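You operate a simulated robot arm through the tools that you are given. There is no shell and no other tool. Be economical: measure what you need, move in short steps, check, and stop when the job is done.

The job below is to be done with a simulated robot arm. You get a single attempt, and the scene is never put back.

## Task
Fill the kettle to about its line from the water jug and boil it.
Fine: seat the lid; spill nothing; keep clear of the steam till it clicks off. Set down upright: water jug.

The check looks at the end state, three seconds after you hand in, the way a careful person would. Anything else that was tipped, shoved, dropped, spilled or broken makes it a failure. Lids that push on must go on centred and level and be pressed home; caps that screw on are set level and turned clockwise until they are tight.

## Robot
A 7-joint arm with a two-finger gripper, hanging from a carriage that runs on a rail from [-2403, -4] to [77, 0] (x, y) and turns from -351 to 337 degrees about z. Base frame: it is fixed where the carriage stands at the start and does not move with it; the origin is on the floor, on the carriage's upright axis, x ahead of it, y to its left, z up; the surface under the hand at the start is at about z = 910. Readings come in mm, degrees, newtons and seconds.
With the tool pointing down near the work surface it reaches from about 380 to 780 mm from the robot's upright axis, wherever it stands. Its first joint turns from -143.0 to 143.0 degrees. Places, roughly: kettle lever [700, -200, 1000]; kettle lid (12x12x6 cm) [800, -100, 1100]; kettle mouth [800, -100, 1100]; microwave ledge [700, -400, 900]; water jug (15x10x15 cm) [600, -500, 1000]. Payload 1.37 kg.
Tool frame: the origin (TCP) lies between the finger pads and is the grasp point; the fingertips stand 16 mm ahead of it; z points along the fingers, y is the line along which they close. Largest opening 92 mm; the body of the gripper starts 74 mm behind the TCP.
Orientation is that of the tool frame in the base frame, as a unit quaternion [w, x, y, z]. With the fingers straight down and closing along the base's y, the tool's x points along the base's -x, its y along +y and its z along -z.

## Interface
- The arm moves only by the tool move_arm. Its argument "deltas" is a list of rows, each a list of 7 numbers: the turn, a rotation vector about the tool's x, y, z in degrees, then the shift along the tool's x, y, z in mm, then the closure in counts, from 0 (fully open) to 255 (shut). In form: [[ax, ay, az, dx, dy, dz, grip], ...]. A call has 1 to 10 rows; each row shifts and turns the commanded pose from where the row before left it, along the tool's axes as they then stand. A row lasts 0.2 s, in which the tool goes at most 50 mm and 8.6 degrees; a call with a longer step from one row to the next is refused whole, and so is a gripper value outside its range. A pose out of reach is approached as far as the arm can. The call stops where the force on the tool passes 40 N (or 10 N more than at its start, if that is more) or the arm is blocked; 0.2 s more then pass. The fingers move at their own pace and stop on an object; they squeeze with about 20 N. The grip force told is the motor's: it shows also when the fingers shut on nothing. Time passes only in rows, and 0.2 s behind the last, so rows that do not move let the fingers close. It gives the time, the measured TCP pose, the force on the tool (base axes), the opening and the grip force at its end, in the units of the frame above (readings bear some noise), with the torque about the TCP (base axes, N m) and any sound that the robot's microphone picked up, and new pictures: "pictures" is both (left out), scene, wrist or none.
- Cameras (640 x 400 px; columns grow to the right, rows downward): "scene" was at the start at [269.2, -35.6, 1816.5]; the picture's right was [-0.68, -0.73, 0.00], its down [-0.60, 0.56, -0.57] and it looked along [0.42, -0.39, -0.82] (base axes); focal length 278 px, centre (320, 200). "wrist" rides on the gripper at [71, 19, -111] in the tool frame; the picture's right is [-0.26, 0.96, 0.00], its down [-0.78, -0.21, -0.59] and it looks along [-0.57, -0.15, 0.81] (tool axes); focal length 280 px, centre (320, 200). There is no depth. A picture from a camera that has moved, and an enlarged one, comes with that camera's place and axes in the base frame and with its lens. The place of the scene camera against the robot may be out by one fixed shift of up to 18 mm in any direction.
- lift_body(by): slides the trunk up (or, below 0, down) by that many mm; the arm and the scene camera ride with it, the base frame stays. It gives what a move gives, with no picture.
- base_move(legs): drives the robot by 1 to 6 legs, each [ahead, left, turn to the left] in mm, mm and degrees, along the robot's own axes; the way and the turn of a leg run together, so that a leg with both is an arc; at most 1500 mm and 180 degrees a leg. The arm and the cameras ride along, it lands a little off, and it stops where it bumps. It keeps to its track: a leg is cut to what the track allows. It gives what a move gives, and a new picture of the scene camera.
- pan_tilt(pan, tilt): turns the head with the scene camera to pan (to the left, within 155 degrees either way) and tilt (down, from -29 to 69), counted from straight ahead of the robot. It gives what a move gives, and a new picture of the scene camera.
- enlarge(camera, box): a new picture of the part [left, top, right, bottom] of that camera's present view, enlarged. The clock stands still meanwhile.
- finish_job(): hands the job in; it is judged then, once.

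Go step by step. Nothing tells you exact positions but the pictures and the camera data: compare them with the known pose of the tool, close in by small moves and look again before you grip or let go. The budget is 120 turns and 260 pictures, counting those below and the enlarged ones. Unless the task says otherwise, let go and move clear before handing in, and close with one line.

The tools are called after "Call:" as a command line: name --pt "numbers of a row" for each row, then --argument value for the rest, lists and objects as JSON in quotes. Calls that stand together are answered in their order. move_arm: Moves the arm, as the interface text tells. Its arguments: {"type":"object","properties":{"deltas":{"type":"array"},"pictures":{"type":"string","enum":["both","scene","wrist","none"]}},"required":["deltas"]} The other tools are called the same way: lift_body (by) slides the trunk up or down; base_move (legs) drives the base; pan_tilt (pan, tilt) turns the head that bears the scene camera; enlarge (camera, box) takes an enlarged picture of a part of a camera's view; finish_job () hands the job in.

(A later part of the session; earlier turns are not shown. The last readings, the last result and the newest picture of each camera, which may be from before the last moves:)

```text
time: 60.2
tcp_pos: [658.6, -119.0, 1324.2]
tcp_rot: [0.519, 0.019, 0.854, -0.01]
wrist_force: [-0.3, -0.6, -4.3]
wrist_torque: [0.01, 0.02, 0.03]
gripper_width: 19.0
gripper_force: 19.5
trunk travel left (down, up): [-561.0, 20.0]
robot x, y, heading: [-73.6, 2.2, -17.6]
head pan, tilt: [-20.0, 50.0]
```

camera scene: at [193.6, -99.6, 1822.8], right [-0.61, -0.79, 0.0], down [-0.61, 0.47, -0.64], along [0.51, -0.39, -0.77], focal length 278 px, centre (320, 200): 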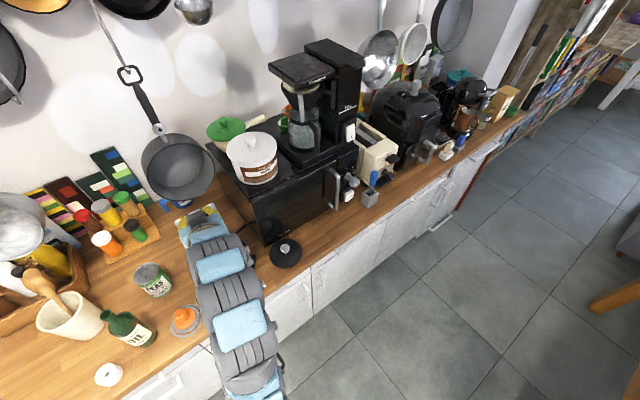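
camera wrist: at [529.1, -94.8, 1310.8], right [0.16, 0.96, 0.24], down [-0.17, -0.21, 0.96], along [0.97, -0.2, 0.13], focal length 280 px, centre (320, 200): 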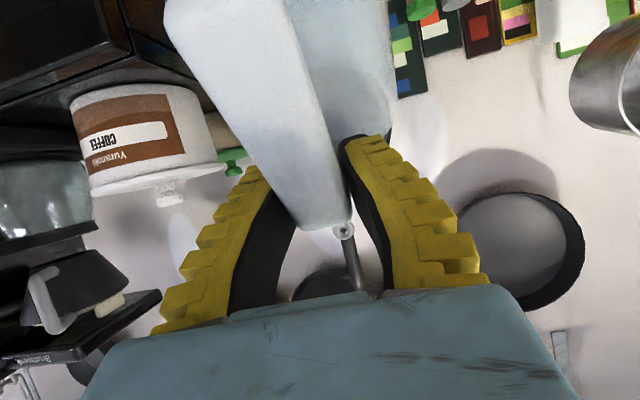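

About 4.1 N: some 220 g poured. I'll tip back to stop the flow and swing left to look at the kettle's level.

Call:
move_arm --pt "0 -4 0 9.6 0 -2.6 255" --pt "0 -4 0 9.6 0 -2.6 255" --pt "0 -4 0 9.6 0 -2.6 255" --pt "0 -3 0 0 0 0 255" --pt "0 0 0 0 15 0 255" --pt "0 0 0 0 30 0 255" --pt "0 0 0 0 40 0 255" --pt "0 0 0 0 40 0 255" --pt "0 0 0 0 30 0 255" --pt "0 0 0 0 15 0 255" --pictures "scene"

Call:
enlarge --camera "scene" --box '[170, 190, 266, 290]'

```text
time: 62.4
tcp_pos: [648.7, 51.9, 1300.4]
tcp_rot: [0.626, 0.018, 0.779, -0.012]
wrist_force: [-0.4, -0.2, -4.9]
wrist_torque: [0.0, 0.1, 0.01]
gripper_width: 19.2
gripper_force: 19.9
trunk travel left (down, up): [-561.0, 20.0]
robot x, y, heading: [-73.5, -2.4, -17.6]
head pan, tilt: [-20.0, 50.0]
camera scene: at [193.6, -99.7, 1822.8], right [-0.61, -0.79, 0.0], down [-0.61, 0.47, -0.64], along [0.51, -0.39, -0.77], focal length 278 px, centre (320, 200)
```

scene: 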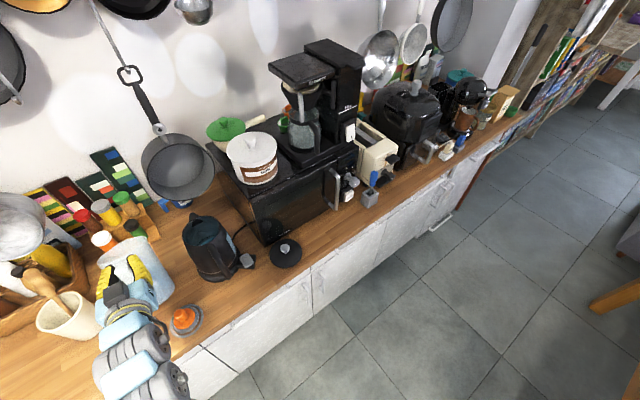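

```text
4.00 times, centred on (218, 240) of scene
camera zoom: at [193.6, -99.7, 1822.8], right [-0.61, -0.79, 0.0], down [-0.61, 0.47, -0.64], along [0.51, -0.39, -0.77], focal length 1110 px, centre (728, 40)
```

zoom: 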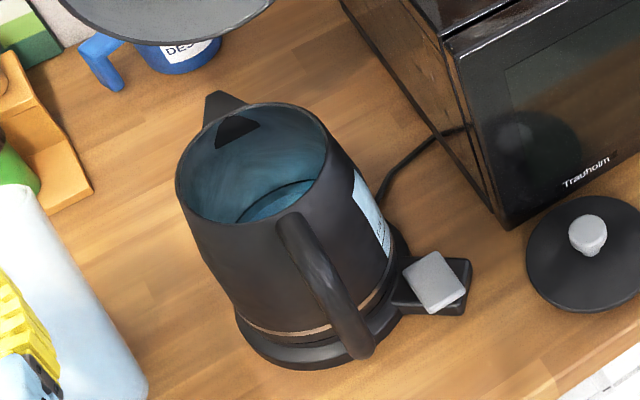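

No spill around the kettle, and water is visible inside. I'll zoom further on the inside and the label.

Call:
enlarge --camera "scene" --box '[210, 210, 258, 250]'

Call:
enlarge --camera "scene" --box '[246, 225, 290, 265]'

```text
10.00 times, centred on (234, 230) of scene
camera zoom: at [193.6, -99.7, 1822.8], right [-0.61, -0.79, 0.0], down [-0.61, 0.47, -0.64], along [0.51, -0.39, -0.77], focal length 2775 px, centre (1180, -100)
```

zoom: 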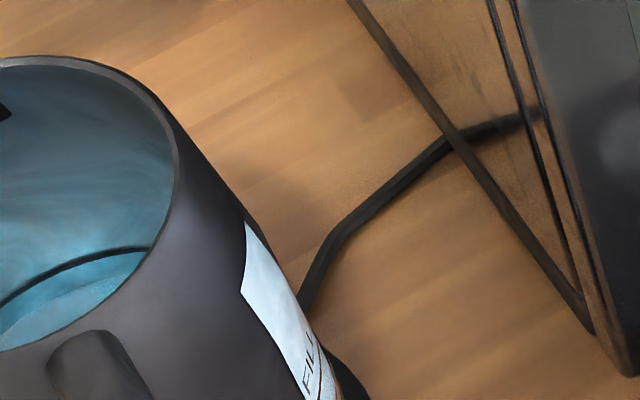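

```text
10.00 times, centred on (268, 245) of scene
camera zoom: at [193.6, -99.7, 1822.8], right [-0.61, -0.79, 0.0], down [-0.61, 0.47, -0.64], along [0.51, -0.39, -0.77], focal length 2775 px, centre (840, -250)
```

zoom: 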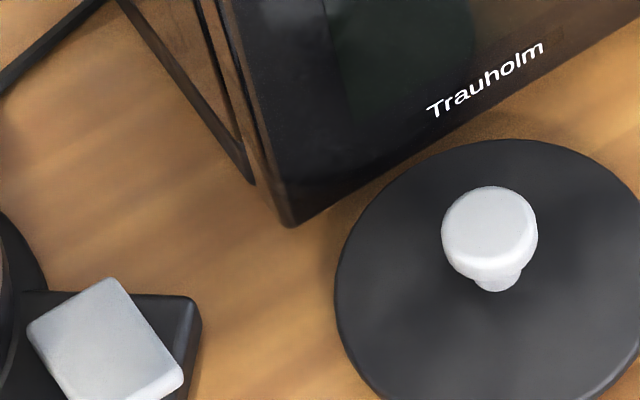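

Call:
enlarge --camera "scene" --box '[180, 210, 230, 250]'

Call:
enlarge --camera "scene" --box '[202, 228, 226, 248]'

```text
10.00 times, centred on (205, 230) of scene
camera zoom: at [193.6, -99.7, 1822.8], right [-0.61, -0.79, 0.0], down [-0.61, 0.47, -0.64], along [0.51, -0.39, -0.77], focal length 2775 px, centre (1470, -100)
```

zoom: 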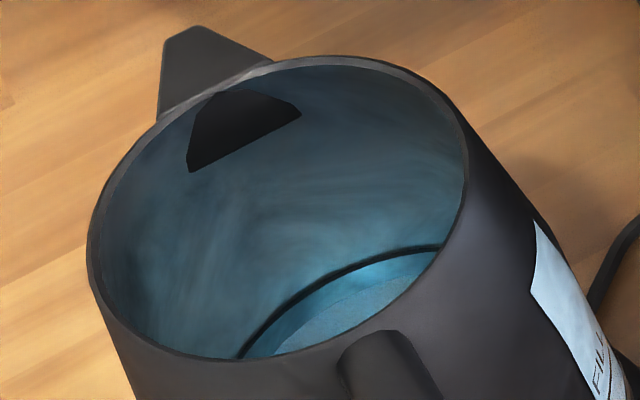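

```text
16.00 times, centred on (214, 238) of scene
camera zoom: at [193.6, -99.7, 1822.8], right [-0.61, -0.79, 0.0], down [-0.61, 0.47, -0.64], along [0.51, -0.39, -0.77], focal length 4440 px, centre (2016, -408)
```

zoom: 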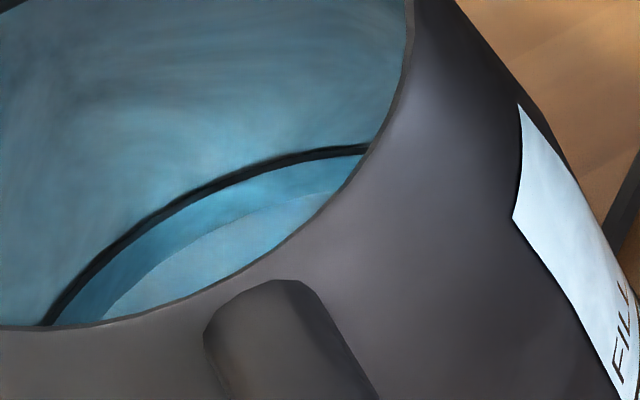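

The dark ring inside is the fill line, and the water is about 14 mm below it, so roughly 120 ml more. I'll go back and pour with a slightly larger tilt.

Call:
move_arm --pt "0 0 0 0 -15 0 255" --pt "0 0 0 0 -30 0 255" --pt "0 0 0 0 -40 0 255" --pt "0 0 0 0 -40 0 255" --pt "0 0 0 0 -30 0 255" --pt "0 0 0 0 -15 0 255" --pt "0 3 0 0 0 0 255" --pt "0 4 0 -9.6 0 2.6 255" --pt "0 4 0 -9.6 0 2.6 255" --pt "0 3 0 -7.2 0 2 255" --pictures "none"

Call:
move_arm --pt "0 2 0 -4.8 0 1.3 255" --pt "0 1.5 0 -3.6 0 1 255" --pt "0 1.5 0 -3.6 0 1 255" --pt "0 0 0 0 0 0 255" --pt "0 0 0 0 0 0 255" --pt "0 0 0 0 0 0 255" --pt "0 0 0 0 0 0 255" --pictures "none"

Call:
move_arm --pt "0 0 0 0 0 0 255" --pictures "none"

Call:
move_arm --pt "0 0 0 0 0 0 255" --pictures "none"

```text
time: 64.6
tcp_pos: [656.0, -119.1, 1322.8]
tcp_rot: [0.527, 0.019, 0.85, -0.01]
wrist_force: [-0.7, 0.3, -5.0]
wrist_torque: [0.0, -0.02, 0.03]
gripper_width: 19.5
gripper_force: 19.9
trunk travel left (down, up): [-561.0, 20.0]
robot x, y, heading: [-77.3, -1.8, -17.4]
head pan, tilt: [-20.0, 50.0]
```

```text
time: 66.2
tcp_pos: [664.6, -120.3, 1332.8]
tcp_rot: [0.489, 0.02, 0.872, -0.009]
wrist_force: [0.4, 0.2, -3.7]
wrist_torque: [0.0, 0.01, 0.01]
gripper_width: 19.1
gripper_force: 20.0
trunk travel left (down, up): [-561.0, 20.0]
robot x, y, heading: [-76.2, -2.4, -17.5]
head pan, tilt: [-20.0, 50.0]
```

```text
time: 66.6
tcp_pos: [664.4, -120.7, 1331.4]
tcp_rot: [0.49, 0.02, 0.871, -0.009]
wrist_force: [-0.4, 0.6, -3.3]
wrist_torque: [-0.02, -0.03, 0.0]
gripper_width: 19.2
gripper_force: 20.2
trunk travel left (down, up): [-561.0, 20.0]
robot x, y, heading: [-77.2, 1.4, -17.6]
head pan, tilt: [-20.0, 50.0]
```

```text
time: 67.0
tcp_pos: [664.2, -120.2, 1331.4]
tcp_rot: [0.489, 0.021, 0.872, -0.01]
wrist_force: [-0.5, -0.9, -3.9]
wrist_torque: [0.01, 0.0, 0.0]
gripper_width: 19.2
gripper_force: 20.0
trunk travel left (down, up): [-561.0, 20.0]
robot x, y, heading: [-76.1, 1.3, -17.5]
head pan, tilt: [-20.0, 50.0]
```

About 3.6 N now. I'll add 2.5° more and then read again.

Call:
move_arm --pt "0 1.5 0 -3.6 0 1 255" --pt "0 1 0 -2.4 0 0.7 255" --pt "0 0 0 0 0 0 255" --pt "0 0 0 0 0 0 255" --pt "0 0 0 0 0 0 255" --pt "0 0 0 0 0 0 255" --pictures "none"

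Call:
move_arm --pt "0 0 0 0 0 0 255" --pictures "none"

Call:
move_arm --pt "0 0 0 0 0 0 255" --pictures "none"

```text
time: 68.4
tcp_pos: [669.1, -121.8, 1335.5]
tcp_rot: [0.47, 0.02, 0.882, -0.009]
wrist_force: [-0.3, -0.3, -2.7]
wrist_torque: [0.03, -0.03, -0.02]
gripper_width: 19.2
gripper_force: 20.0
trunk travel left (down, up): [-561.0, 20.0]
robot x, y, heading: [-75.6, -1.0, -17.5]
head pan, tilt: [-20.0, 50.0]
```

```text
time: 68.8
tcp_pos: [669.6, -119.9, 1336.1]
tcp_rot: [0.47, 0.019, 0.882, -0.009]
wrist_force: [-0.4, -0.4, -3.4]
wrist_torque: [-0.03, -0.02, -0.01]
gripper_width: 19.1
gripper_force: 20.2
trunk travel left (down, up): [-561.0, 20.0]
robot x, y, heading: [-71.5, -1.2, -17.5]
head pan, tilt: [-20.0, 50.0]
```

```text
time: 69.2
tcp_pos: [670.0, -120.5, 1335.8]
tcp_rot: [0.471, 0.019, 0.882, -0.008]
wrist_force: [0.9, -0.1, -3.3]
wrist_torque: [0.03, -0.05, -0.02]
gripper_width: 19.1
gripper_force: 19.8
trunk travel left (down, up): [-561.0, 20.0]
robot x, y, heading: [-72.0, 1.9, -17.6]
head pan, tilt: [-20.0, 50.0]
```

About 3.1 N. I'll tip back and swing left to look at the level again.

Call:
move_arm --pt "0 -4 0 9.6 0 -2.6 255" --pt "0 -4 0 9.6 0 -2.6 255" --pt "0 -4 0 9.6 0 -2.6 255" --pt "0 -4 0 9.6 0 -2.6 255" --pt "0 -3 0 0 20 0 255" --pt "0 0 0 0 35 0 255" --pt "0 0 0 0 40 0 255" --pt "0 0 0 0 40 0 255" --pt "0 0 0 0 25 0 255" --pt "0 0 0 0 10 0 255" --pictures "none"

Call:
enlarge --camera "scene" --box '[202, 228, 226, 248]'

Call:
enlarge --camera "scene" --box '[160, 190, 272, 290]'

```text
time: 71.4
tcp_pos: [649.4, 50.5, 1306.2]
tcp_rot: [0.608, 0.019, 0.794, -0.013]
wrist_force: [0.0, -0.1, -3.2]
wrist_torque: [-0.03, 0.05, 0.02]
gripper_width: 19.4
gripper_force: 19.5
trunk travel left (down, up): [-561.0, 20.0]
robot x, y, heading: [-71.2, 0.0, -17.5]
head pan, tilt: [-20.0, 50.0]
```

```text
16.00 times, centred on (214, 238) of scene
camera zoom: at [193.7, -99.7, 1822.8], right [-0.61, -0.79, 0.0], down [-0.61, 0.47, -0.64], along [0.51, -0.39, -0.77], focal length 4440 px, centre (2016, -408)
```

zoom: 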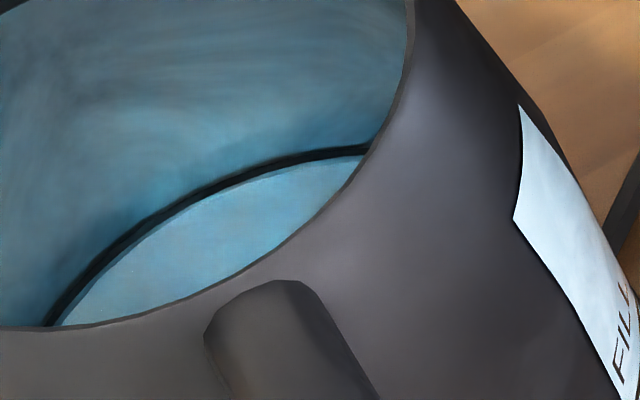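

```text
4.00 times, centred on (216, 240) of scene
camera zoom: at [193.7, -99.7, 1822.8], right [-0.61, -0.79, 0.0], down [-0.61, 0.47, -0.64], along [0.51, -0.39, -0.77], focal length 1110 px, centre (736, 40)
```

zoom: 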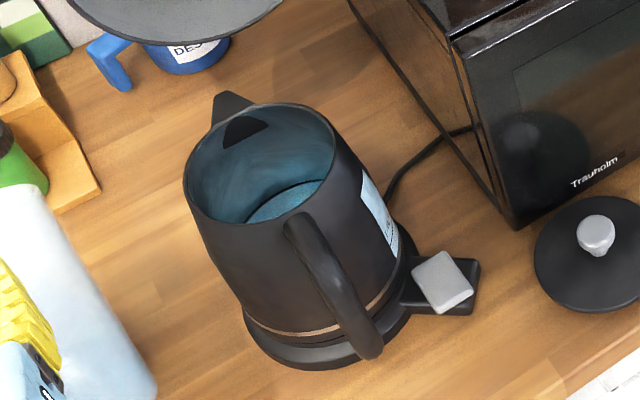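

The water is right at the ring and nothing has spilled. I'll level the jug and carry it back to the right.

Call:
move_arm --pt "0 -5 0 0 0 0 255" --pt "0 -5 0 0 0 0 255" --pt "0 -5 0 0 0 0 255" --pt "0 -6 0 0 0 -5 255" --pt "0 0 0 0 -20 0 255" --pt "0 0 0 0 -35 0 255" --pt "0 0 0 0 -40 0 255" --pt "0 0 0 0 -40 0 255" --pt "0 0 0 0 -40 0 255" --pt "0 0 0 0 -40 0 255" --pictures "none"

Call:
move_arm --pt "0 0 0 0 -40 0 255" --pt "0 0 0 0 -40 0 255" --pt "0 0 0 0 -40 0 255" --pt "0 0 0 0 -40 0 255" --pt "0 0 0 0 -40 0 255" --pt "0 0 0 0 -40 0 255" --pt "0 0 0 0 -40 0 255" --pt "0 0 0 0 -30 0 255" --pt "0 0 0 0 -14 0 255" --pt "0 0 0 0 0 0 255"

```text
time: 73.6
tcp_pos: [635.6, -165.0, 1306.1]
tcp_rot: [0.743, 0.015, 0.669, -0.015]
wrist_force: [0.1, 0.0, -2.7]
wrist_torque: [0.05, 0.16, -0.04]
gripper_width: 19.5
gripper_force: 19.9
trunk travel left (down, up): [-561.0, 20.0]
robot x, y, heading: [-73.0, -6.0, -17.6]
head pan, tilt: [-20.0, 50.0]
```

```text
time: 75.8
tcp_pos: [610.2, -487.0, 1295.3]
tcp_rot: [0.737, 0.037, 0.675, -0.029]
wrist_force: [0.4, 0.1, -3.6]
wrist_torque: [0.02, 0.13, 0.02]
gripper_width: 19.6
gripper_force: 19.8
out of reach, approached as far as the arm can: row 4
trunk travel left (down, up): [-561.0, 20.0]
robot x, y, heading: [-72.8, -0.9, -17.5]
head pan, tilt: [-20.0, 50.0]
camera scene: at [193.6, -99.6, 1822.8], right [-0.61, -0.79, 0.0], down [-0.61, 0.47, -0.64], along [0.51, -0.39, -0.77], focal length 278 px, centre (320, 200)
camera wrist: at [509.2, -457.1, 1214.5], right [0.06, 0.96, 0.27], down [-0.67, -0.16, 0.72], along [0.74, -0.23, 0.64], focal length 280 px, centre (320, 200)
```

scene: 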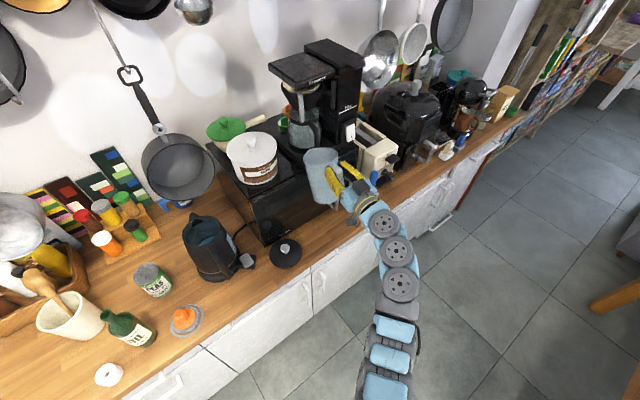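
wrist: 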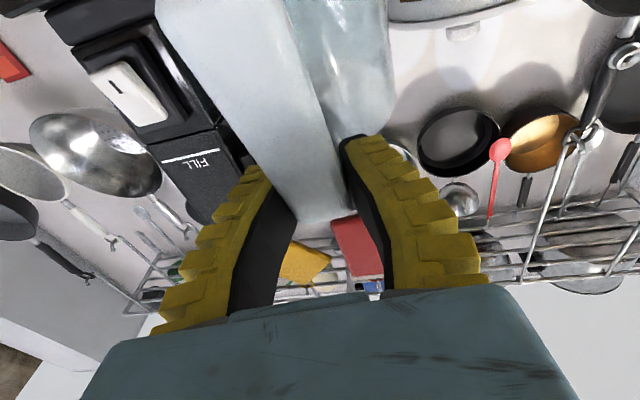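

The jug is back in front of the microwave. I'll pitch the hand up to bring the jug upright and check it.

Call:
move_arm --pt "0 -3 0 0 0 -4 255" --pt "0 -3 0 0 0 -4 255" --pt "0 -3 0 0 0 -4 255" --pt "0 -3 0 0 0 -4 255" --pt "0 -3 0 0 0 -4 255" --pt "0 -3 0 0 0 -4 255" --pt "0 0 0 20 0 -10 255" --pt "0 0 0 30 0 -15 255" --pt "0 0 0 0 0 0 255" --pictures "scene"

Call:
enlarge --camera "scene" --box '[270, 130, 410, 240]'

```text
time: 77.8
tcp_pos: [584.8, -484.1, 1235.8]
tcp_rot: [0.833, 0.032, 0.551, -0.035]
wrist_force: [-0.4, 0.8, -3.5]
wrist_torque: [-0.01, 0.24, 0.04]
gripper_width: 19.7
gripper_force: 20.0
trunk travel left (down, up): [-561.0, 20.0]
robot x, y, heading: [-75.0, -0.2, -17.6]
head pan, tilt: [-20.0, 50.0]
camera scene: at [193.6, -99.6, 1822.8], right [-0.61, -0.79, 0.0], down [-0.61, 0.47, -0.64], along [0.51, -0.39, -0.77], focal length 278 px, centre (320, 200)
```

scene: 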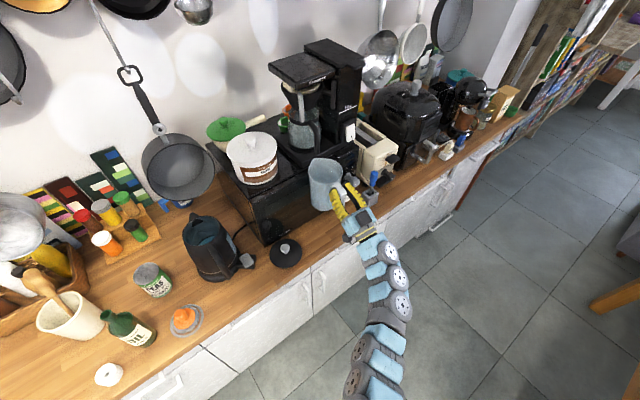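

```text
3.64 times, centred on (340, 185) of scene
camera zoom: at [193.6, -99.6, 1822.8], right [-0.61, -0.79, 0.0], down [-0.61, 0.47, -0.64], along [0.51, -0.39, -0.77], focal length 1009 px, centre (247, 254)
```

zoom: 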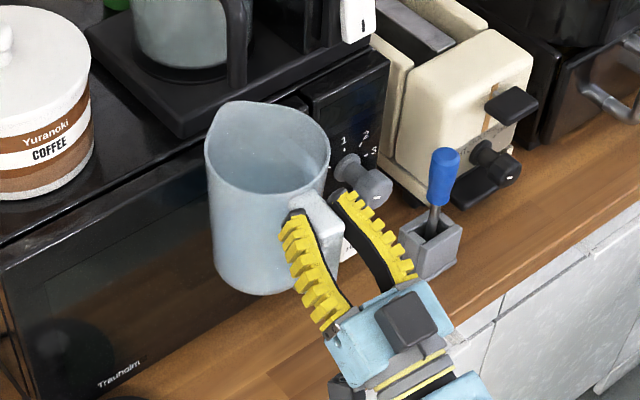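

The jug is upright again. I'll lower it toward its place on the counter.

Call:
move_arm --pt "0 0 0 12 -1 -5 255" --pt "0 0 0 24 -1 -10 255" --pt "0 0 0 28 -1 -12 255" --pt "0 0 0 28 -1 -12 255" --pt "0 0 0 28 -1 -12 255" --pt "0 0 0 26 -1 -11 255" --pt "0 0 0 16 -1 -7 255" --pt "0 0 0 8 -1 -3 255" --pt "0 0 0 0 0 0 255" --pictures "scene"

Call:
enlarge --camera "scene" --box '[270, 170, 410, 280]'

```text
time: 79.8
tcp_pos: [582.4, -484.6, 1121.1]
tcp_rot: [0.834, 0.03, 0.55, -0.033]
wrist_force: [-1.2, -0.6, -3.2]
wrist_torque: [0.0, 0.22, -0.02]
gripper_width: 19.6
gripper_force: 20.4
out of reach, approached as far as the arm can: row 5, 6, 7, 8
trunk travel left (down, up): [-561.0, 20.0]
robot x, y, heading: [-72.2, 2.1, -17.5]
head pan, tilt: [-20.0, 50.0]
camera scene: at [193.7, -99.6, 1822.8], right [-0.61, -0.79, 0.0], down [-0.61, 0.47, -0.64], along [0.51, -0.39, -0.77], focal length 278 px, centre (320, 200)
```

scene: 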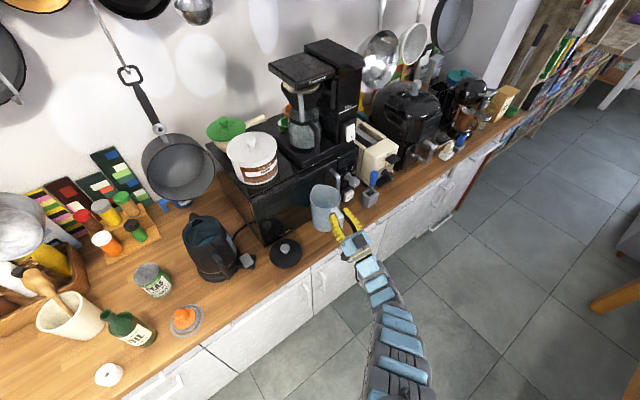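

```text
3.64 times, centred on (340, 225) of scene
camera zoom: at [193.7, -99.6, 1822.8], right [-0.61, -0.79, 0.0], down [-0.61, 0.47, -0.64], along [0.51, -0.39, -0.77], focal length 1009 px, centre (247, 109)
```

zoom: 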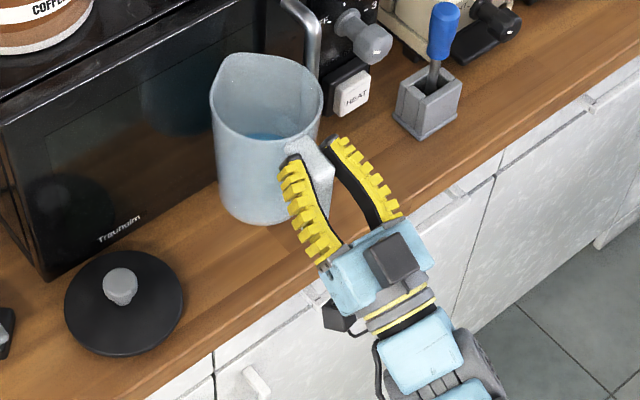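

The arm is stretched out, so I'll lower the last stretch with the trunk instead.

Call:
lift_body --by -74

Call:
enlarge --camera "scene" --box '[270, 160, 410, 270]'

```text
time: 80.9
tcp_pos: [582.8, -485.4, 1049.0]
tcp_rot: [0.835, 0.031, 0.548, -0.035]
wrist_force: [-1.1, 0.0, 7.2]
wrist_torque: [-0.06, -0.11, -0.01]
gripper_width: 18.9
gripper_force: 20.2
trunk travel left (down, up): [-487.0, 94.0]
robot x, y, heading: [-76.8, -0.1, -17.5]
head pan, tilt: [-20.0, 50.0]
```

```text
3.64 times, centred on (340, 215) of scene
camera zoom: at [193.9, -99.8, 1749.2], right [-0.61, -0.79, 0.0], down [-0.61, 0.47, -0.64], along [0.51, -0.39, -0.77], focal length 1009 px, centre (247, 146)
```

zoom: 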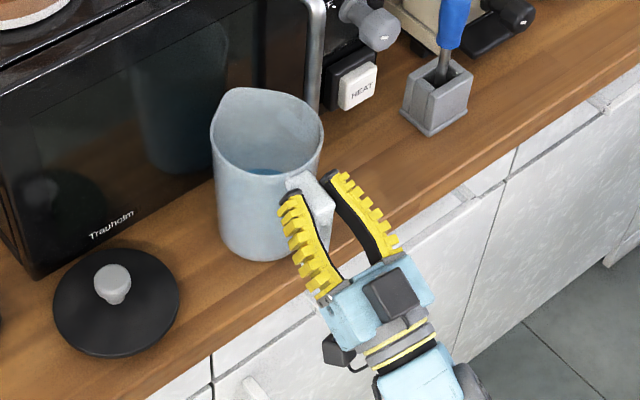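

The jug is standing on the counter. I'll open the fingers gently.

Call:
move_arm --pt "0 0 0 0 0 0 190" --pt "0 0 0 0 0 0 150" --pt "0 0 0 0 0 0 100" --pt "0 0 0 0 0 0 50" --pt "0 0 0 0 0 0 0" --pictures "scene"

Call:
enlarge --camera "scene" --box '[270, 160, 410, 270]'

```text
time: 82.1
tcp_pos: [582.3, -484.4, 1048.2]
tcp_rot: [0.834, 0.031, 0.55, -0.034]
wrist_force: [0.6, 0.9, -0.6]
wrist_torque: [0.0, 0.0, 0.0]
gripper_width: 92.0
gripper_force: 0.1
trunk travel left (down, up): [-487.0, 94.0]
robot x, y, heading: [-72.1, -1.8, -17.3]
head pan, tilt: [-20.0, 50.0]
camera scene: at [193.7, -99.6, 1748.9], right [-0.61, -0.79, 0.0], down [-0.61, 0.47, -0.64], along [0.51, -0.39, -0.77], focal length 278 px, centre (320, 200)
```

scene: 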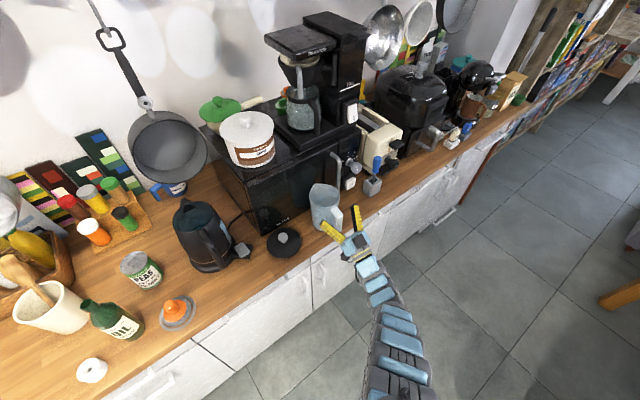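

```text
3.64 times, centred on (340, 215) of scene
camera zoom: at [193.7, -99.6, 1748.9], right [-0.61, -0.79, 0.0], down [-0.61, 0.47, -0.64], along [0.51, -0.39, -0.77], focal length 1009 px, centre (247, 146)
```

zoom: 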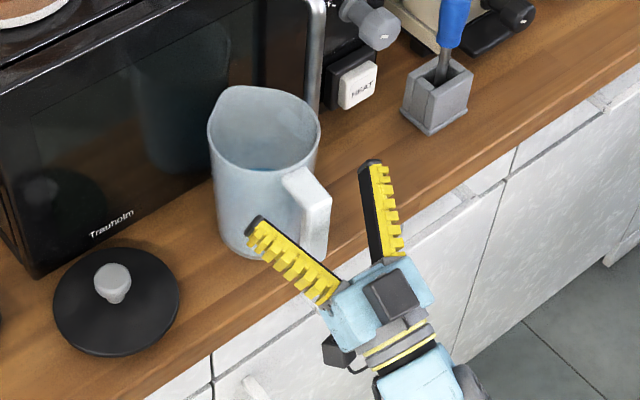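

The jug stands upright and free. I'll retreat straight back, then bring the tool to pointing down again.

Call:
move_arm --pt "0 0 0 -15 0 -37 0" --pt "0 0 0 -15 0 -37 0" --pt "0 0 0 -15 0 -37 0" --pt "0 0 0 -15 0 -37 0" --pt "0 8 0 0 0 0 0" --pt "0 8 0 0 0 0 0" --pt "0 8 0 0 0 0 0" --pt "0 8 0 0 0 0 0" --pt "0 8 0 0 0 0 0" --pt "0 8 0 0 0 0 0" --pictures "none"

Call:
lift_body --by 74

Call:
move_arm --pt "0 8 0 0 0 0 0" --pt "0 8 0 0 0 0 0" --pt "0 8 0 0 0 0 0" --pt "0 8 0 0 0 0 0" --pt "0 8 0 0 0 0 0" --pt "0 8 0 0 0 0 0" --pt "0 8 0 0 0 0 0" --pt "0 8 0 0 0 0 0" --pt "0 0 0 0 0 0 0"

```text
time: 84.3
tcp_pos: [423.4, -469.4, 1043.3]
tcp_rot: [0.536, 0.042, 0.843, -0.017]
wrist_force: [-0.7, -0.8, -0.8]
wrist_torque: [0.01, -0.03, -0.01]
gripper_width: 92.0
gripper_force: 0.0
trunk travel left (down, up): [-487.0, 94.0]
robot x, y, heading: [-75.0, 1.9, -17.7]
head pan, tilt: [-20.0, 50.0]
```

```text
time: 85.4
tcp_pos: [423.4, -470.2, 1118.8]
tcp_rot: [0.538, 0.041, 0.842, -0.017]
wrist_force: [0.5, 0.3, -0.7]
wrist_torque: [0.02, 0.01, -0.02]
gripper_width: 91.9
gripper_force: 0.2
trunk travel left (down, up): [-561.0, 20.0]
robot x, y, heading: [-74.0, 0.8, -17.7]
head pan, tilt: [-20.0, 50.0]
```

```text
time: 87.4
tcp_pos: [422.9, -470.2, 1118.8]
tcp_rot: [0.009, 0.046, 0.999, 0.007]
wrist_force: [1.5, 0.6, 0.3]
wrist_torque: [-0.05, 0.04, 0.0]
gripper_width: 91.8
gripper_force: 0.0
trunk travel left (down, up): [-561.0, 20.0]
robot x, y, heading: [-72.8, -0.2, -17.5]
head pan, tilt: [-20.0, 50.0]
camera scene: at [193.7, -99.6, 1822.9], right [-0.61, -0.79, 0.0], down [-0.61, 0.47, -0.64], along [0.51, -0.39, -0.77], focal length 278 px, centre (320, 200)
camera wrist: at [352.3, -445.5, 1226.9], right [0.35, 0.94, 0.02], down [0.75, -0.29, 0.6], along [0.57, -0.2, -0.8], focal length 280 px, centre (320, 200)
```

scene: 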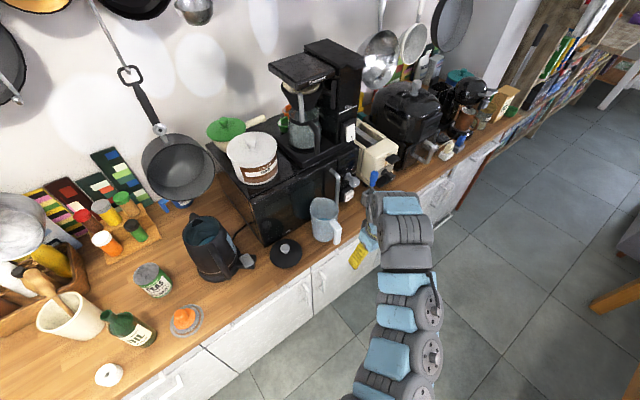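
wrist: 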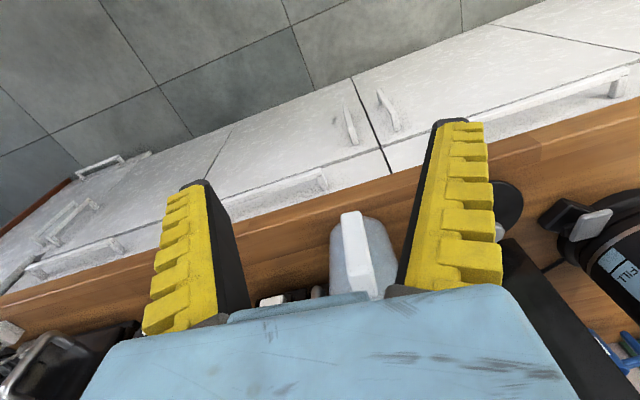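

Now I'll square the tool up and move over the lid at about [670,-322].

Call:
move_arm --pt "0.76 1.07 0 -10 35 0 0" --pt "0 0 0 -37 27 0 0" --pt "0 0 0 -37 27 0 0" --pt "0 0 0 -37 27 0 0" --pt "0 0 0 -37 27 0 0" --pt "0 0 0 -37 20 0 0" --pt "0 0 0 -37 6 0 0" --pt "0 0 0 0 0 0 0" --pictures "wrist"

```text
time: 89.2
tcp_pos: [670.6, -323.0, 1118.5]
tcp_rot: [0.001, 0.045, 0.999, 0.0]
wrist_force: [-0.8, 0.1, 0.4]
wrist_torque: [-0.01, 0.0, 0.01]
gripper_width: 91.6
gripper_force: 0.1
trunk travel left (down, up): [-561.0, 20.0]
robot x, y, heading: [-72.8, 2.1, -17.3]
head pan, tilt: [-20.0, 50.0]
camera wrist: at [602.1, -297.3, 1227.8], right [0.35, 0.94, 0.0], down [0.76, -0.28, 0.59], along [0.55, -0.21, -0.81], focal length 280 px, centre (320, 200)
```

wrist: 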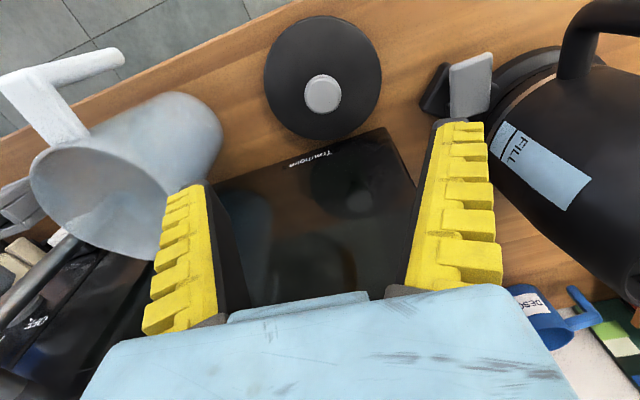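

The knob is right under the hand. I'll go down to the earlier grasp height and close.

Call:
move_arm --pt "0 0 0 0 0 40 0" --pt "0 0 0 0 0 45 0" --pt "0 0 0 0 0 45 0" --pt "0 0 0 0 0 25 0" --pt "0 0 0 0 0 10 0" --pt "0 0 0 0 0 0 0" --pt "0 0 0 0 0 0 120" --pt "0 0 0 0 0 0 255" --pt "0 0 0 0 0 0 255" --pt "0 0 0 0 0 0 255" --pictures "wrist"

```text
time: 91.4
tcp_pos: [652.3, -315.9, 1001.9]
tcp_rot: [0.0, 0.046, 0.999, 0.001]
wrist_force: [0.3, -0.2, 0.1]
wrist_torque: [0.01, -0.03, 0.0]
gripper_width: 0.1
gripper_force: 20.2
out of reach, approached as far as the arm can: row 2, 3, 4, 5
trunk travel left (down, up): [-561.0, 20.0]
robot x, y, heading: [-73.6, -2.9, -17.2]
head pan, tilt: [-20.0, 50.0]
camera wrist: at [584.1, -291.0, 1111.8], right [0.35, 0.94, 0.0], down [0.76, -0.28, 0.59], along [0.55, -0.2, -0.81], focal length 280 px, centre (320, 200)
```

wrist: 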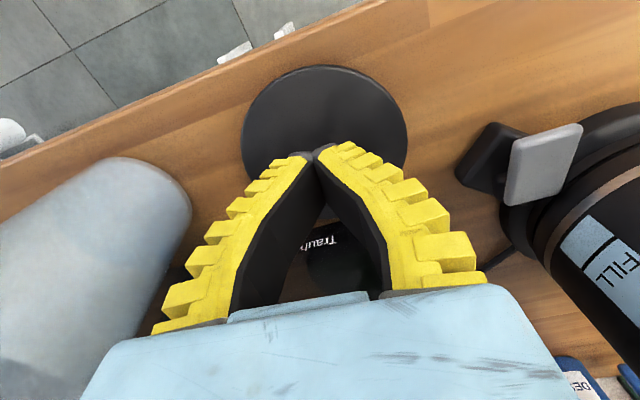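

Out of reach from this carriage place, so the fingers closed on air above the knob. I'll rise, drive the carriage 55 mm forward, and retry.

Call:
move_arm --pt "0 0 0 0 0 -40 0" --pt "0 0 0 0 0 0 0" --pt "0 0 0 0 0 0 0" --pictures "none"

Call:
base_move --legs '[[52.5, 16.4, 0]]'

```text
time: 92.2
tcp_pos: [654.5, -315.0, 1044.2]
tcp_rot: [0.0, 0.046, 0.999, 0.001]
wrist_force: [-0.1, 0.1, 0.5]
wrist_torque: [-0.02, 0.01, 0.06]
gripper_width: 91.8
gripper_force: 0.1
trunk travel left (down, up): [-561.0, 20.0]
robot x, y, heading: [-70.7, -1.0, -17.7]
head pan, tilt: [-20.0, 50.0]
```

```text
time: 93.2
tcp_pos: [685.2, -318.7, 1037.6]
tcp_rot: [-0.015, 0.048, 0.999, 0.005]
wrist_force: [-28.9, 9.6, 4.6]
wrist_torque: [-1.01, -3.67, 0.77]
gripper_width: 91.8
gripper_force: 0.1
trunk travel left (down, up): [-561.0, 20.0]
robot x, y, heading: [-26.4, -2.2, -17.6]
head pan, tilt: [-20.0, 50.0]
stopped in leg 1: the force on the tool passed its limit at 159 N (the readings are from after the stop); the commanded pose is now the measured one
camera scene: at [238.8, -99.9, 1821.9], right [-0.61, -0.79, 0.0], down [-0.61, 0.47, -0.64], along [0.51, -0.39, -0.77], focal length 278 px, centre (320, 200)
```

scene: 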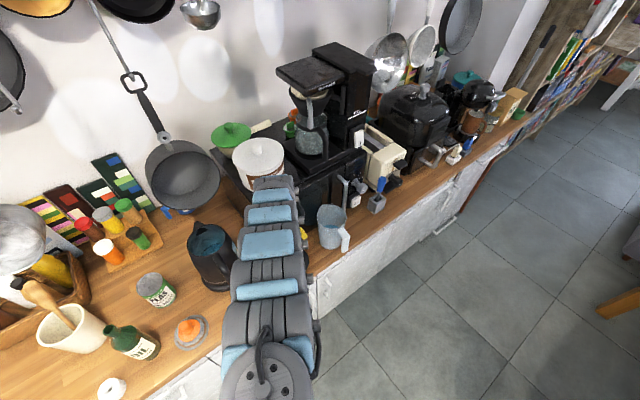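

The wrist bumped the microwave front. I'll back off at once and inspect.

Call:
base_move --legs '[[-24, -7, 0]]'

Call:
enlarge --camera "scene" --box '[170, 90, 400, 300]'

Call:
enlarge --camera "wrist" --box '[0, 0, 640, 400]'

```text
time: 94.0
tcp_pos: [665.6, -319.7, 1041.5]
tcp_rot: [-0.01, 0.049, 0.999, 0.003]
wrist_force: [0.4, 0.1, 1.5]
wrist_torque: [0.0, 0.01, -0.01]
gripper_width: 91.8
gripper_force: 0.1
trunk travel left (down, up): [-561.0, 20.0]
robot x, y, heading: [-50.4, 2.6, -17.5]
head pan, tilt: [-20.0, 50.0]
camera scene: at [215.5, -100.2, 1822.9], right [-0.61, -0.79, 0.0], down [-0.61, 0.47, -0.64], along [0.51, -0.39, -0.77], focal length 278 px, centre (320, 200)
```

scene: 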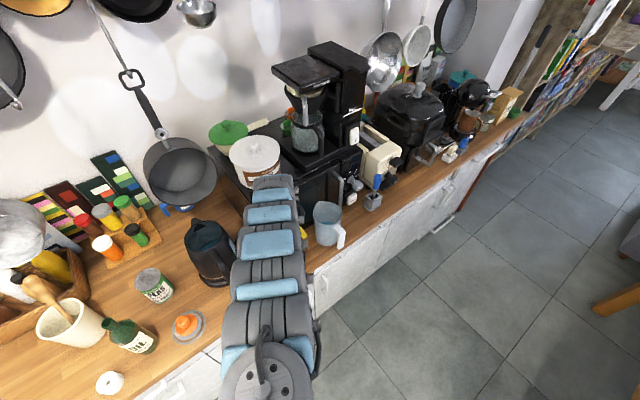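

```text
1.90 times, centred on (285, 195) of scene
camera zoom: at [215.5, -100.2, 1822.9], right [-0.61, -0.79, 0.0], down [-0.61, 0.47, -0.64], along [0.51, -0.39, -0.77], focal length 529 px, centre (387, 210)
```

zoom: 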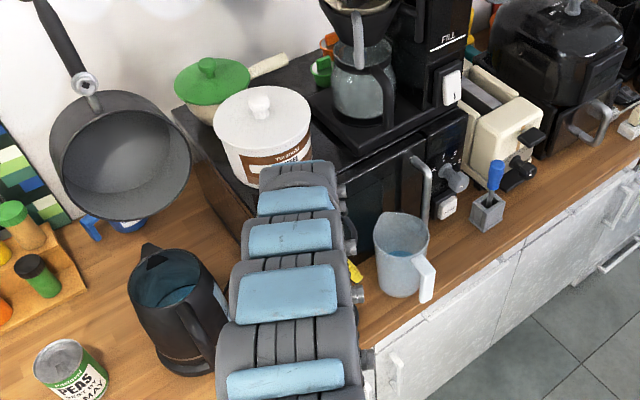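

```text
1.00 times, centred on (320, 200) of wrist (not enlarged: the box is as wide or as high as the picture)
camera zoom: at [599.6, -295.2, 1151.7], right [0.35, 0.94, 0.0], down [0.77, -0.29, 0.57], along [0.53, -0.2, -0.82], focal length 280 px, centre (320, 200)
```

zoom: 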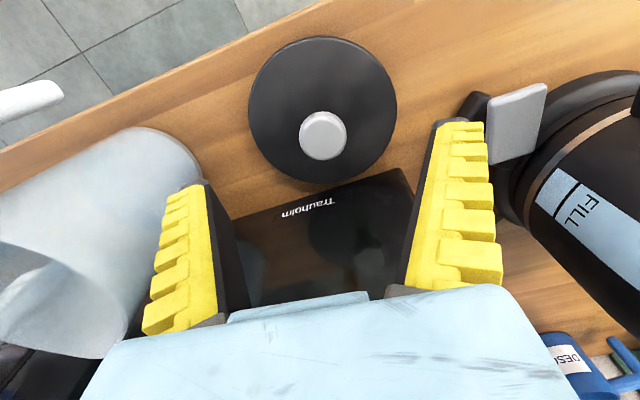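

Nothing was knocked over. I'll draw the arm back 30 mm first, then advance the carriage by the same amount, so the hand stays over the lid.

Call:
move_arm --pt "0.4 -1.13 0 15 -2 0 0" --pt "0 0 0 15 -2 0 0" --pt "0 0 0 0 0 0 0" --pictures "none"

Call:
base_move --legs '[[28.6, 9, 0]]'

Call:
enlarge --camera "wrist" --box '[0, 0, 640, 400]'

```text
time: 94.8
tcp_pos: [635.3, -320.9, 1041.5]
tcp_rot: [-0.001, 0.049, 0.999, -0.002]
wrist_force: [-0.8, -1.3, -0.2]
wrist_torque: [0.04, 0.02, 0.01]
gripper_width: 91.7
gripper_force: 0.0
trunk travel left (down, up): [-561.0, 20.0]
robot x, y, heading: [-50.0, -1.6, -17.7]
head pan, tilt: [-20.0, 50.0]
```

```text
time: 95.7
tcp_pos: [665.1, -320.3, 1041.8]
tcp_rot: [0.001, 0.049, 0.999, -0.001]
wrist_force: [0.0, -1.1, -0.4]
wrist_torque: [0.02, 0.0, 0.01]
gripper_width: 92.2
gripper_force: 0.1
trunk travel left (down, up): [-561.0, 20.0]
robot x, y, heading: [-22.9, 0.6, -17.7]
head pan, tilt: [-20.0, 50.0]
camera scene: at [245.4, -100.2, 1822.9], right [-0.61, -0.79, 0.0], down [-0.61, 0.47, -0.64], along [0.51, -0.39, -0.77], focal length 278 px, centre (320, 200)
```

scene: 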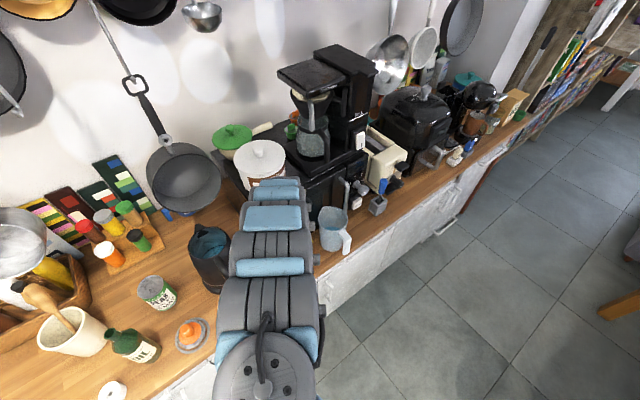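

```text
1.00 times, centred on (320, 200) of wrist (not enlarged: the box is as wide or as high as the picture)
camera zoom: at [597.8, -295.1, 1150.7], right [0.35, 0.94, 0.0], down [0.76, -0.29, 0.59], along [0.55, -0.21, -0.81], focal length 280 px, centre (320, 200)
```

zoom: 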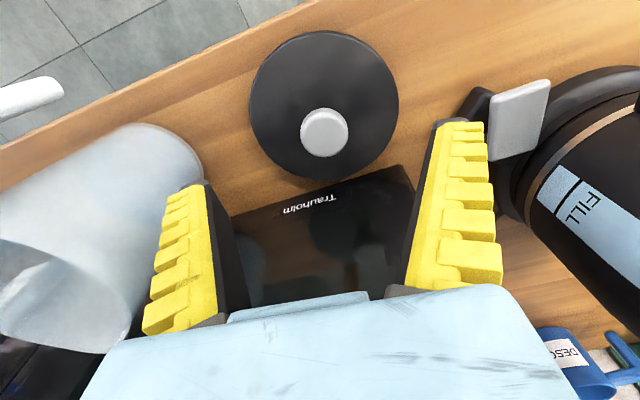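

The lid hasn't moved. I'll shift 5 mm ahead, descend and close on the knob.

Call:
move_arm --pt "0 0 0 -5 0 30 0" --pt "0 0 0 0 0 40 0" --pt "0 0 0 0 0 20 0" --pt "0 0 0 0 0 0 0" --pt "0 0 0 0 0 0 120" --pt "0 0 0 0 0 0 255" --pt "0 0 0 0 0 0 255" --pt "0 0 0 0 0 0 255" --pictures "wrist"

```text
time: 97.5
tcp_pos: [670.9, -320.9, 950.3]
tcp_rot: [0.001, 0.049, 0.999, -0.001]
wrist_force: [0.4, -0.2, -0.1]
wrist_torque: [-0.01, 0.03, 0.01]
gripper_width: 16.3
gripper_force: 20.3
trunk travel left (down, up): [-561.0, 20.0]
robot x, y, heading: [-24.4, 2.8, -17.3]
head pan, tilt: [-20.0, 50.0]
camera wrist: at [602.8, -295.1, 1060.3], right [0.35, 0.94, 0.0], down [0.76, -0.29, 0.59], along [0.55, -0.21, -0.81], focal length 280 px, centre (320, 200)
```

wrist: 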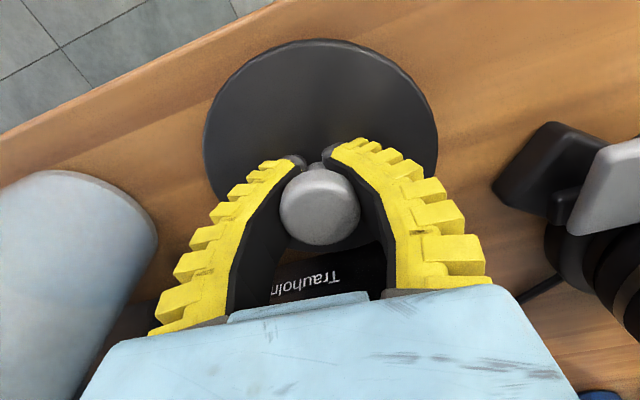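

The knob is gripped. I'll lift the lid, easing slightly back from the microwave.

Call:
move_arm --pt "0 0 0 0 0 -10 255" --pt "0 0 0 5 0 -25 255" --pt "0 0 0 7 0 -40 255" --pt "0 0 0 7 0 -40 255" --pt "0 0 0 6 0 -40 255" --pt "0 0 0 0 0 -40 255" --pt "0 0 0 0 0 -40 255" --pt "0 0 0 0 0 -35 255" --pt "0 0 0 0 0 0 255"

```text
time: 99.5
tcp_pos: [648.0, -320.0, 1101.7]
tcp_rot: [-0.001, 0.048, 0.999, -0.001]
wrist_force: [-0.8, 0.4, -0.3]
wrist_torque: [0.0, 0.03, 0.01]
gripper_width: 16.1
gripper_force: 19.7
out of reach, approached as far as the arm can: row 5, 6, 7, 8
trunk travel left (down, up): [-561.0, 20.0]
robot x, y, heading: [-22.8, -1.7, -17.6]
head pan, tilt: [-20.0, 50.0]
camera scene: at [245.4, -100.2, 1822.9], right [-0.61, -0.79, 0.0], down [-0.61, 0.47, -0.64], along [0.51, -0.39, -0.77], focal length 278 px, centre (320, 200)
camera wrist: at [580.4, -294.2, 1210.8], right [0.35, 0.94, 0.0], down [0.76, -0.29, 0.59], along [0.55, -0.21, -0.81], focal length 280 px, centre (320, 200)
```

scene: 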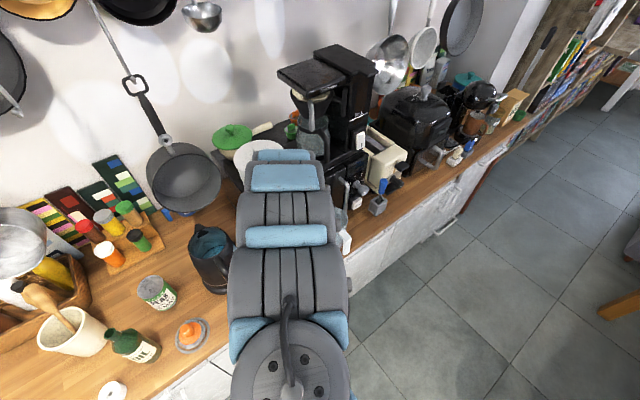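
wrist: 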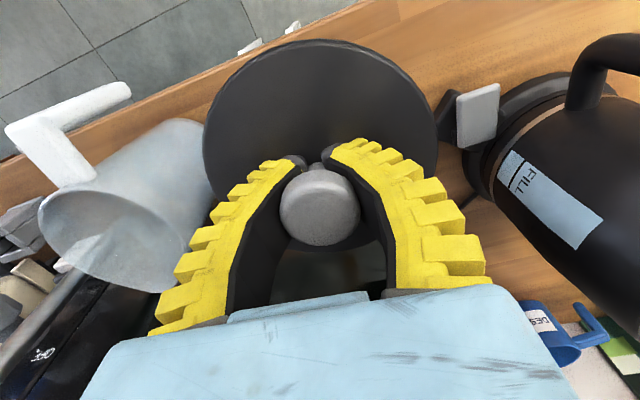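

Too close in to lift further. I'll back the carriage 100 mm and then raise and extend.

Call:
base_move --legs '[[-95.4, -30, 0]]'

Call:
move_arm --pt "0 0 0 -20 0 -10 255" --pt "0 0 0 -20 0 -25 255" --pt "0 0 0 -5 0 -30 255" --pt "0 0 0 0 0 -30 255" --pt "0 0 0 0 0 -20 255" --pt "0 0 0 0 0 0 255"

```text
time: 100.6
tcp_pos: [549.4, -320.5, 1101.1]
tcp_rot: [-0.001, 0.049, 0.999, -0.001]
wrist_force: [-0.2, 0.8, 0.3]
wrist_torque: [0.0, 0.03, 0.02]
gripper_width: 16.1
gripper_force: 19.4
trunk travel left (down, up): [-561.0, 20.0]
robot x, y, heading: [-121.6, -0.4, -17.5]
head pan, tilt: [-20.0, 50.0]
camera scene: at [145.4, -100.6, 1822.9], right [-0.61, -0.79, 0.0], down [-0.61, 0.47, -0.64], along [0.51, -0.39, -0.77], focal length 278 px, centre (320, 200)
```

scene: 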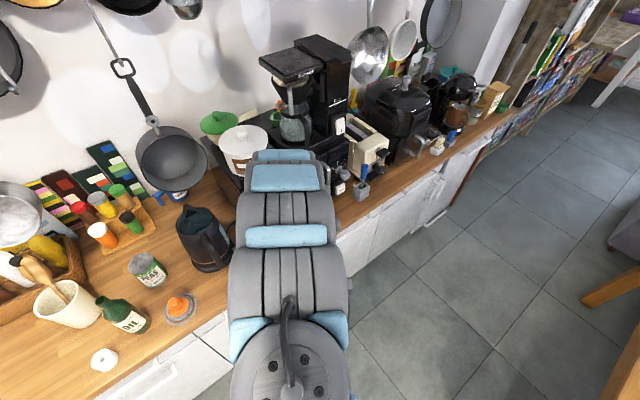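

```text
time: 102.0
tcp_pos: [592.6, -325.2, 1217.1]
tcp_rot: [-0.001, 0.049, 0.999, -0.001]
wrist_force: [0.3, -0.5, -0.2]
wrist_torque: [0.0, -0.03, 0.01]
gripper_width: 16.2
gripper_force: 19.9
trunk travel left (down, up): [-561.0, 20.0]
robot x, y, heading: [-118.5, -1.2, -17.6]
head pan, tilt: [-20.0, 50.0]
camera scene: at [145.4, -100.4, 1822.9], right [-0.61, -0.79, 0.0], down [-0.61, 0.47, -0.64], along [0.51, -0.39, -0.77], focal length 278 px, centre (320, 200)
camera wrist: at [524.9, -298.7, 1326.7], right [0.36, 0.93, 0.0], down [0.76, -0.29, 0.59], along [0.55, -0.21, -0.81], focal length 280 px, centre (320, 200)
```

scene: 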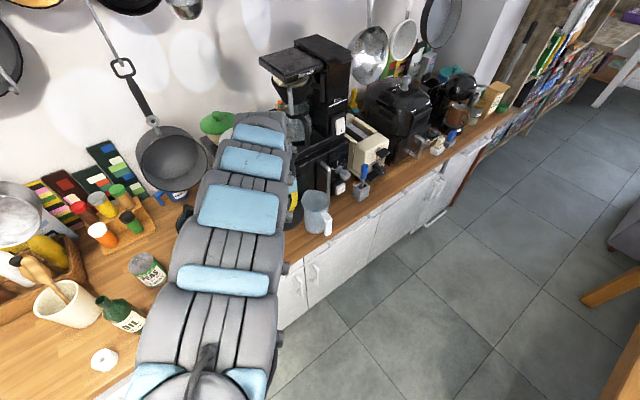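
wrist: 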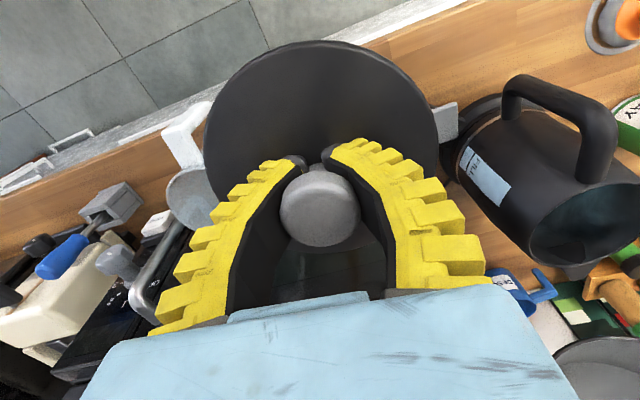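

The lid is at height. I'll turn left and drive forward to bring it over the kettle.

Call:
base_move --legs '[[0, 0, 16.1], [115, 0, 0]]'

Call:
enlarge --camera "wrist" --box '[0, 0, 640, 400]'

```text
time: 104.2
tcp_pos: [771.4, -114.7, 1216.9]
tcp_rot: [-0.002, -0.091, 0.996, -0.001]
wrist_force: [-0.4, 0.3, -1.1]
wrist_torque: [0.02, -0.03, -0.03]
gripper_width: 16.3
gripper_force: 19.8
trunk travel left (down, up): [-561.0, 20.0]
robot x, y, heading: [-2.4, -4.2, -1.5]
head pan, tilt: [-20.0, 50.0]
camera scene: at [282.8, -21.4, 1822.9], right [-0.37, -0.93, 0.0], down [-0.71, 0.28, -0.64], along [0.6, -0.24, -0.77], focal length 278 px, centre (320, 200)
```

scene: 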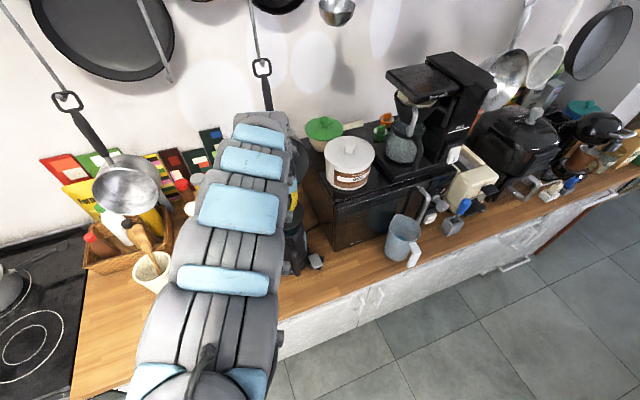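

```text
1.00 times, centred on (320, 200) of wrist (not enlarged: the box is as wide or as high as the picture)
camera zoom: at [698.8, -109.1, 1326.6], right [0.08, 1.0, 0.0], down [0.81, -0.07, 0.59], along [0.59, -0.05, -0.81], focal length 280 px, centre (320, 200)
```

zoom: 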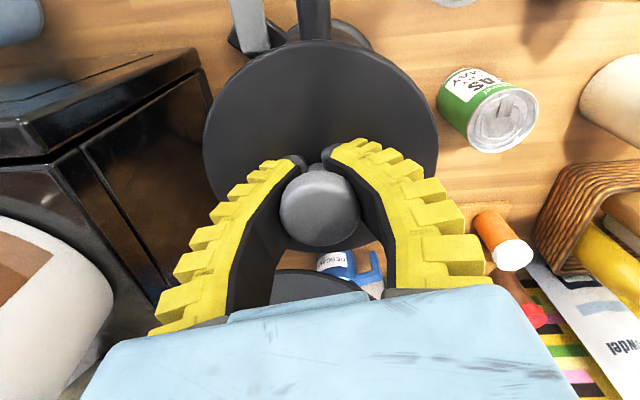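

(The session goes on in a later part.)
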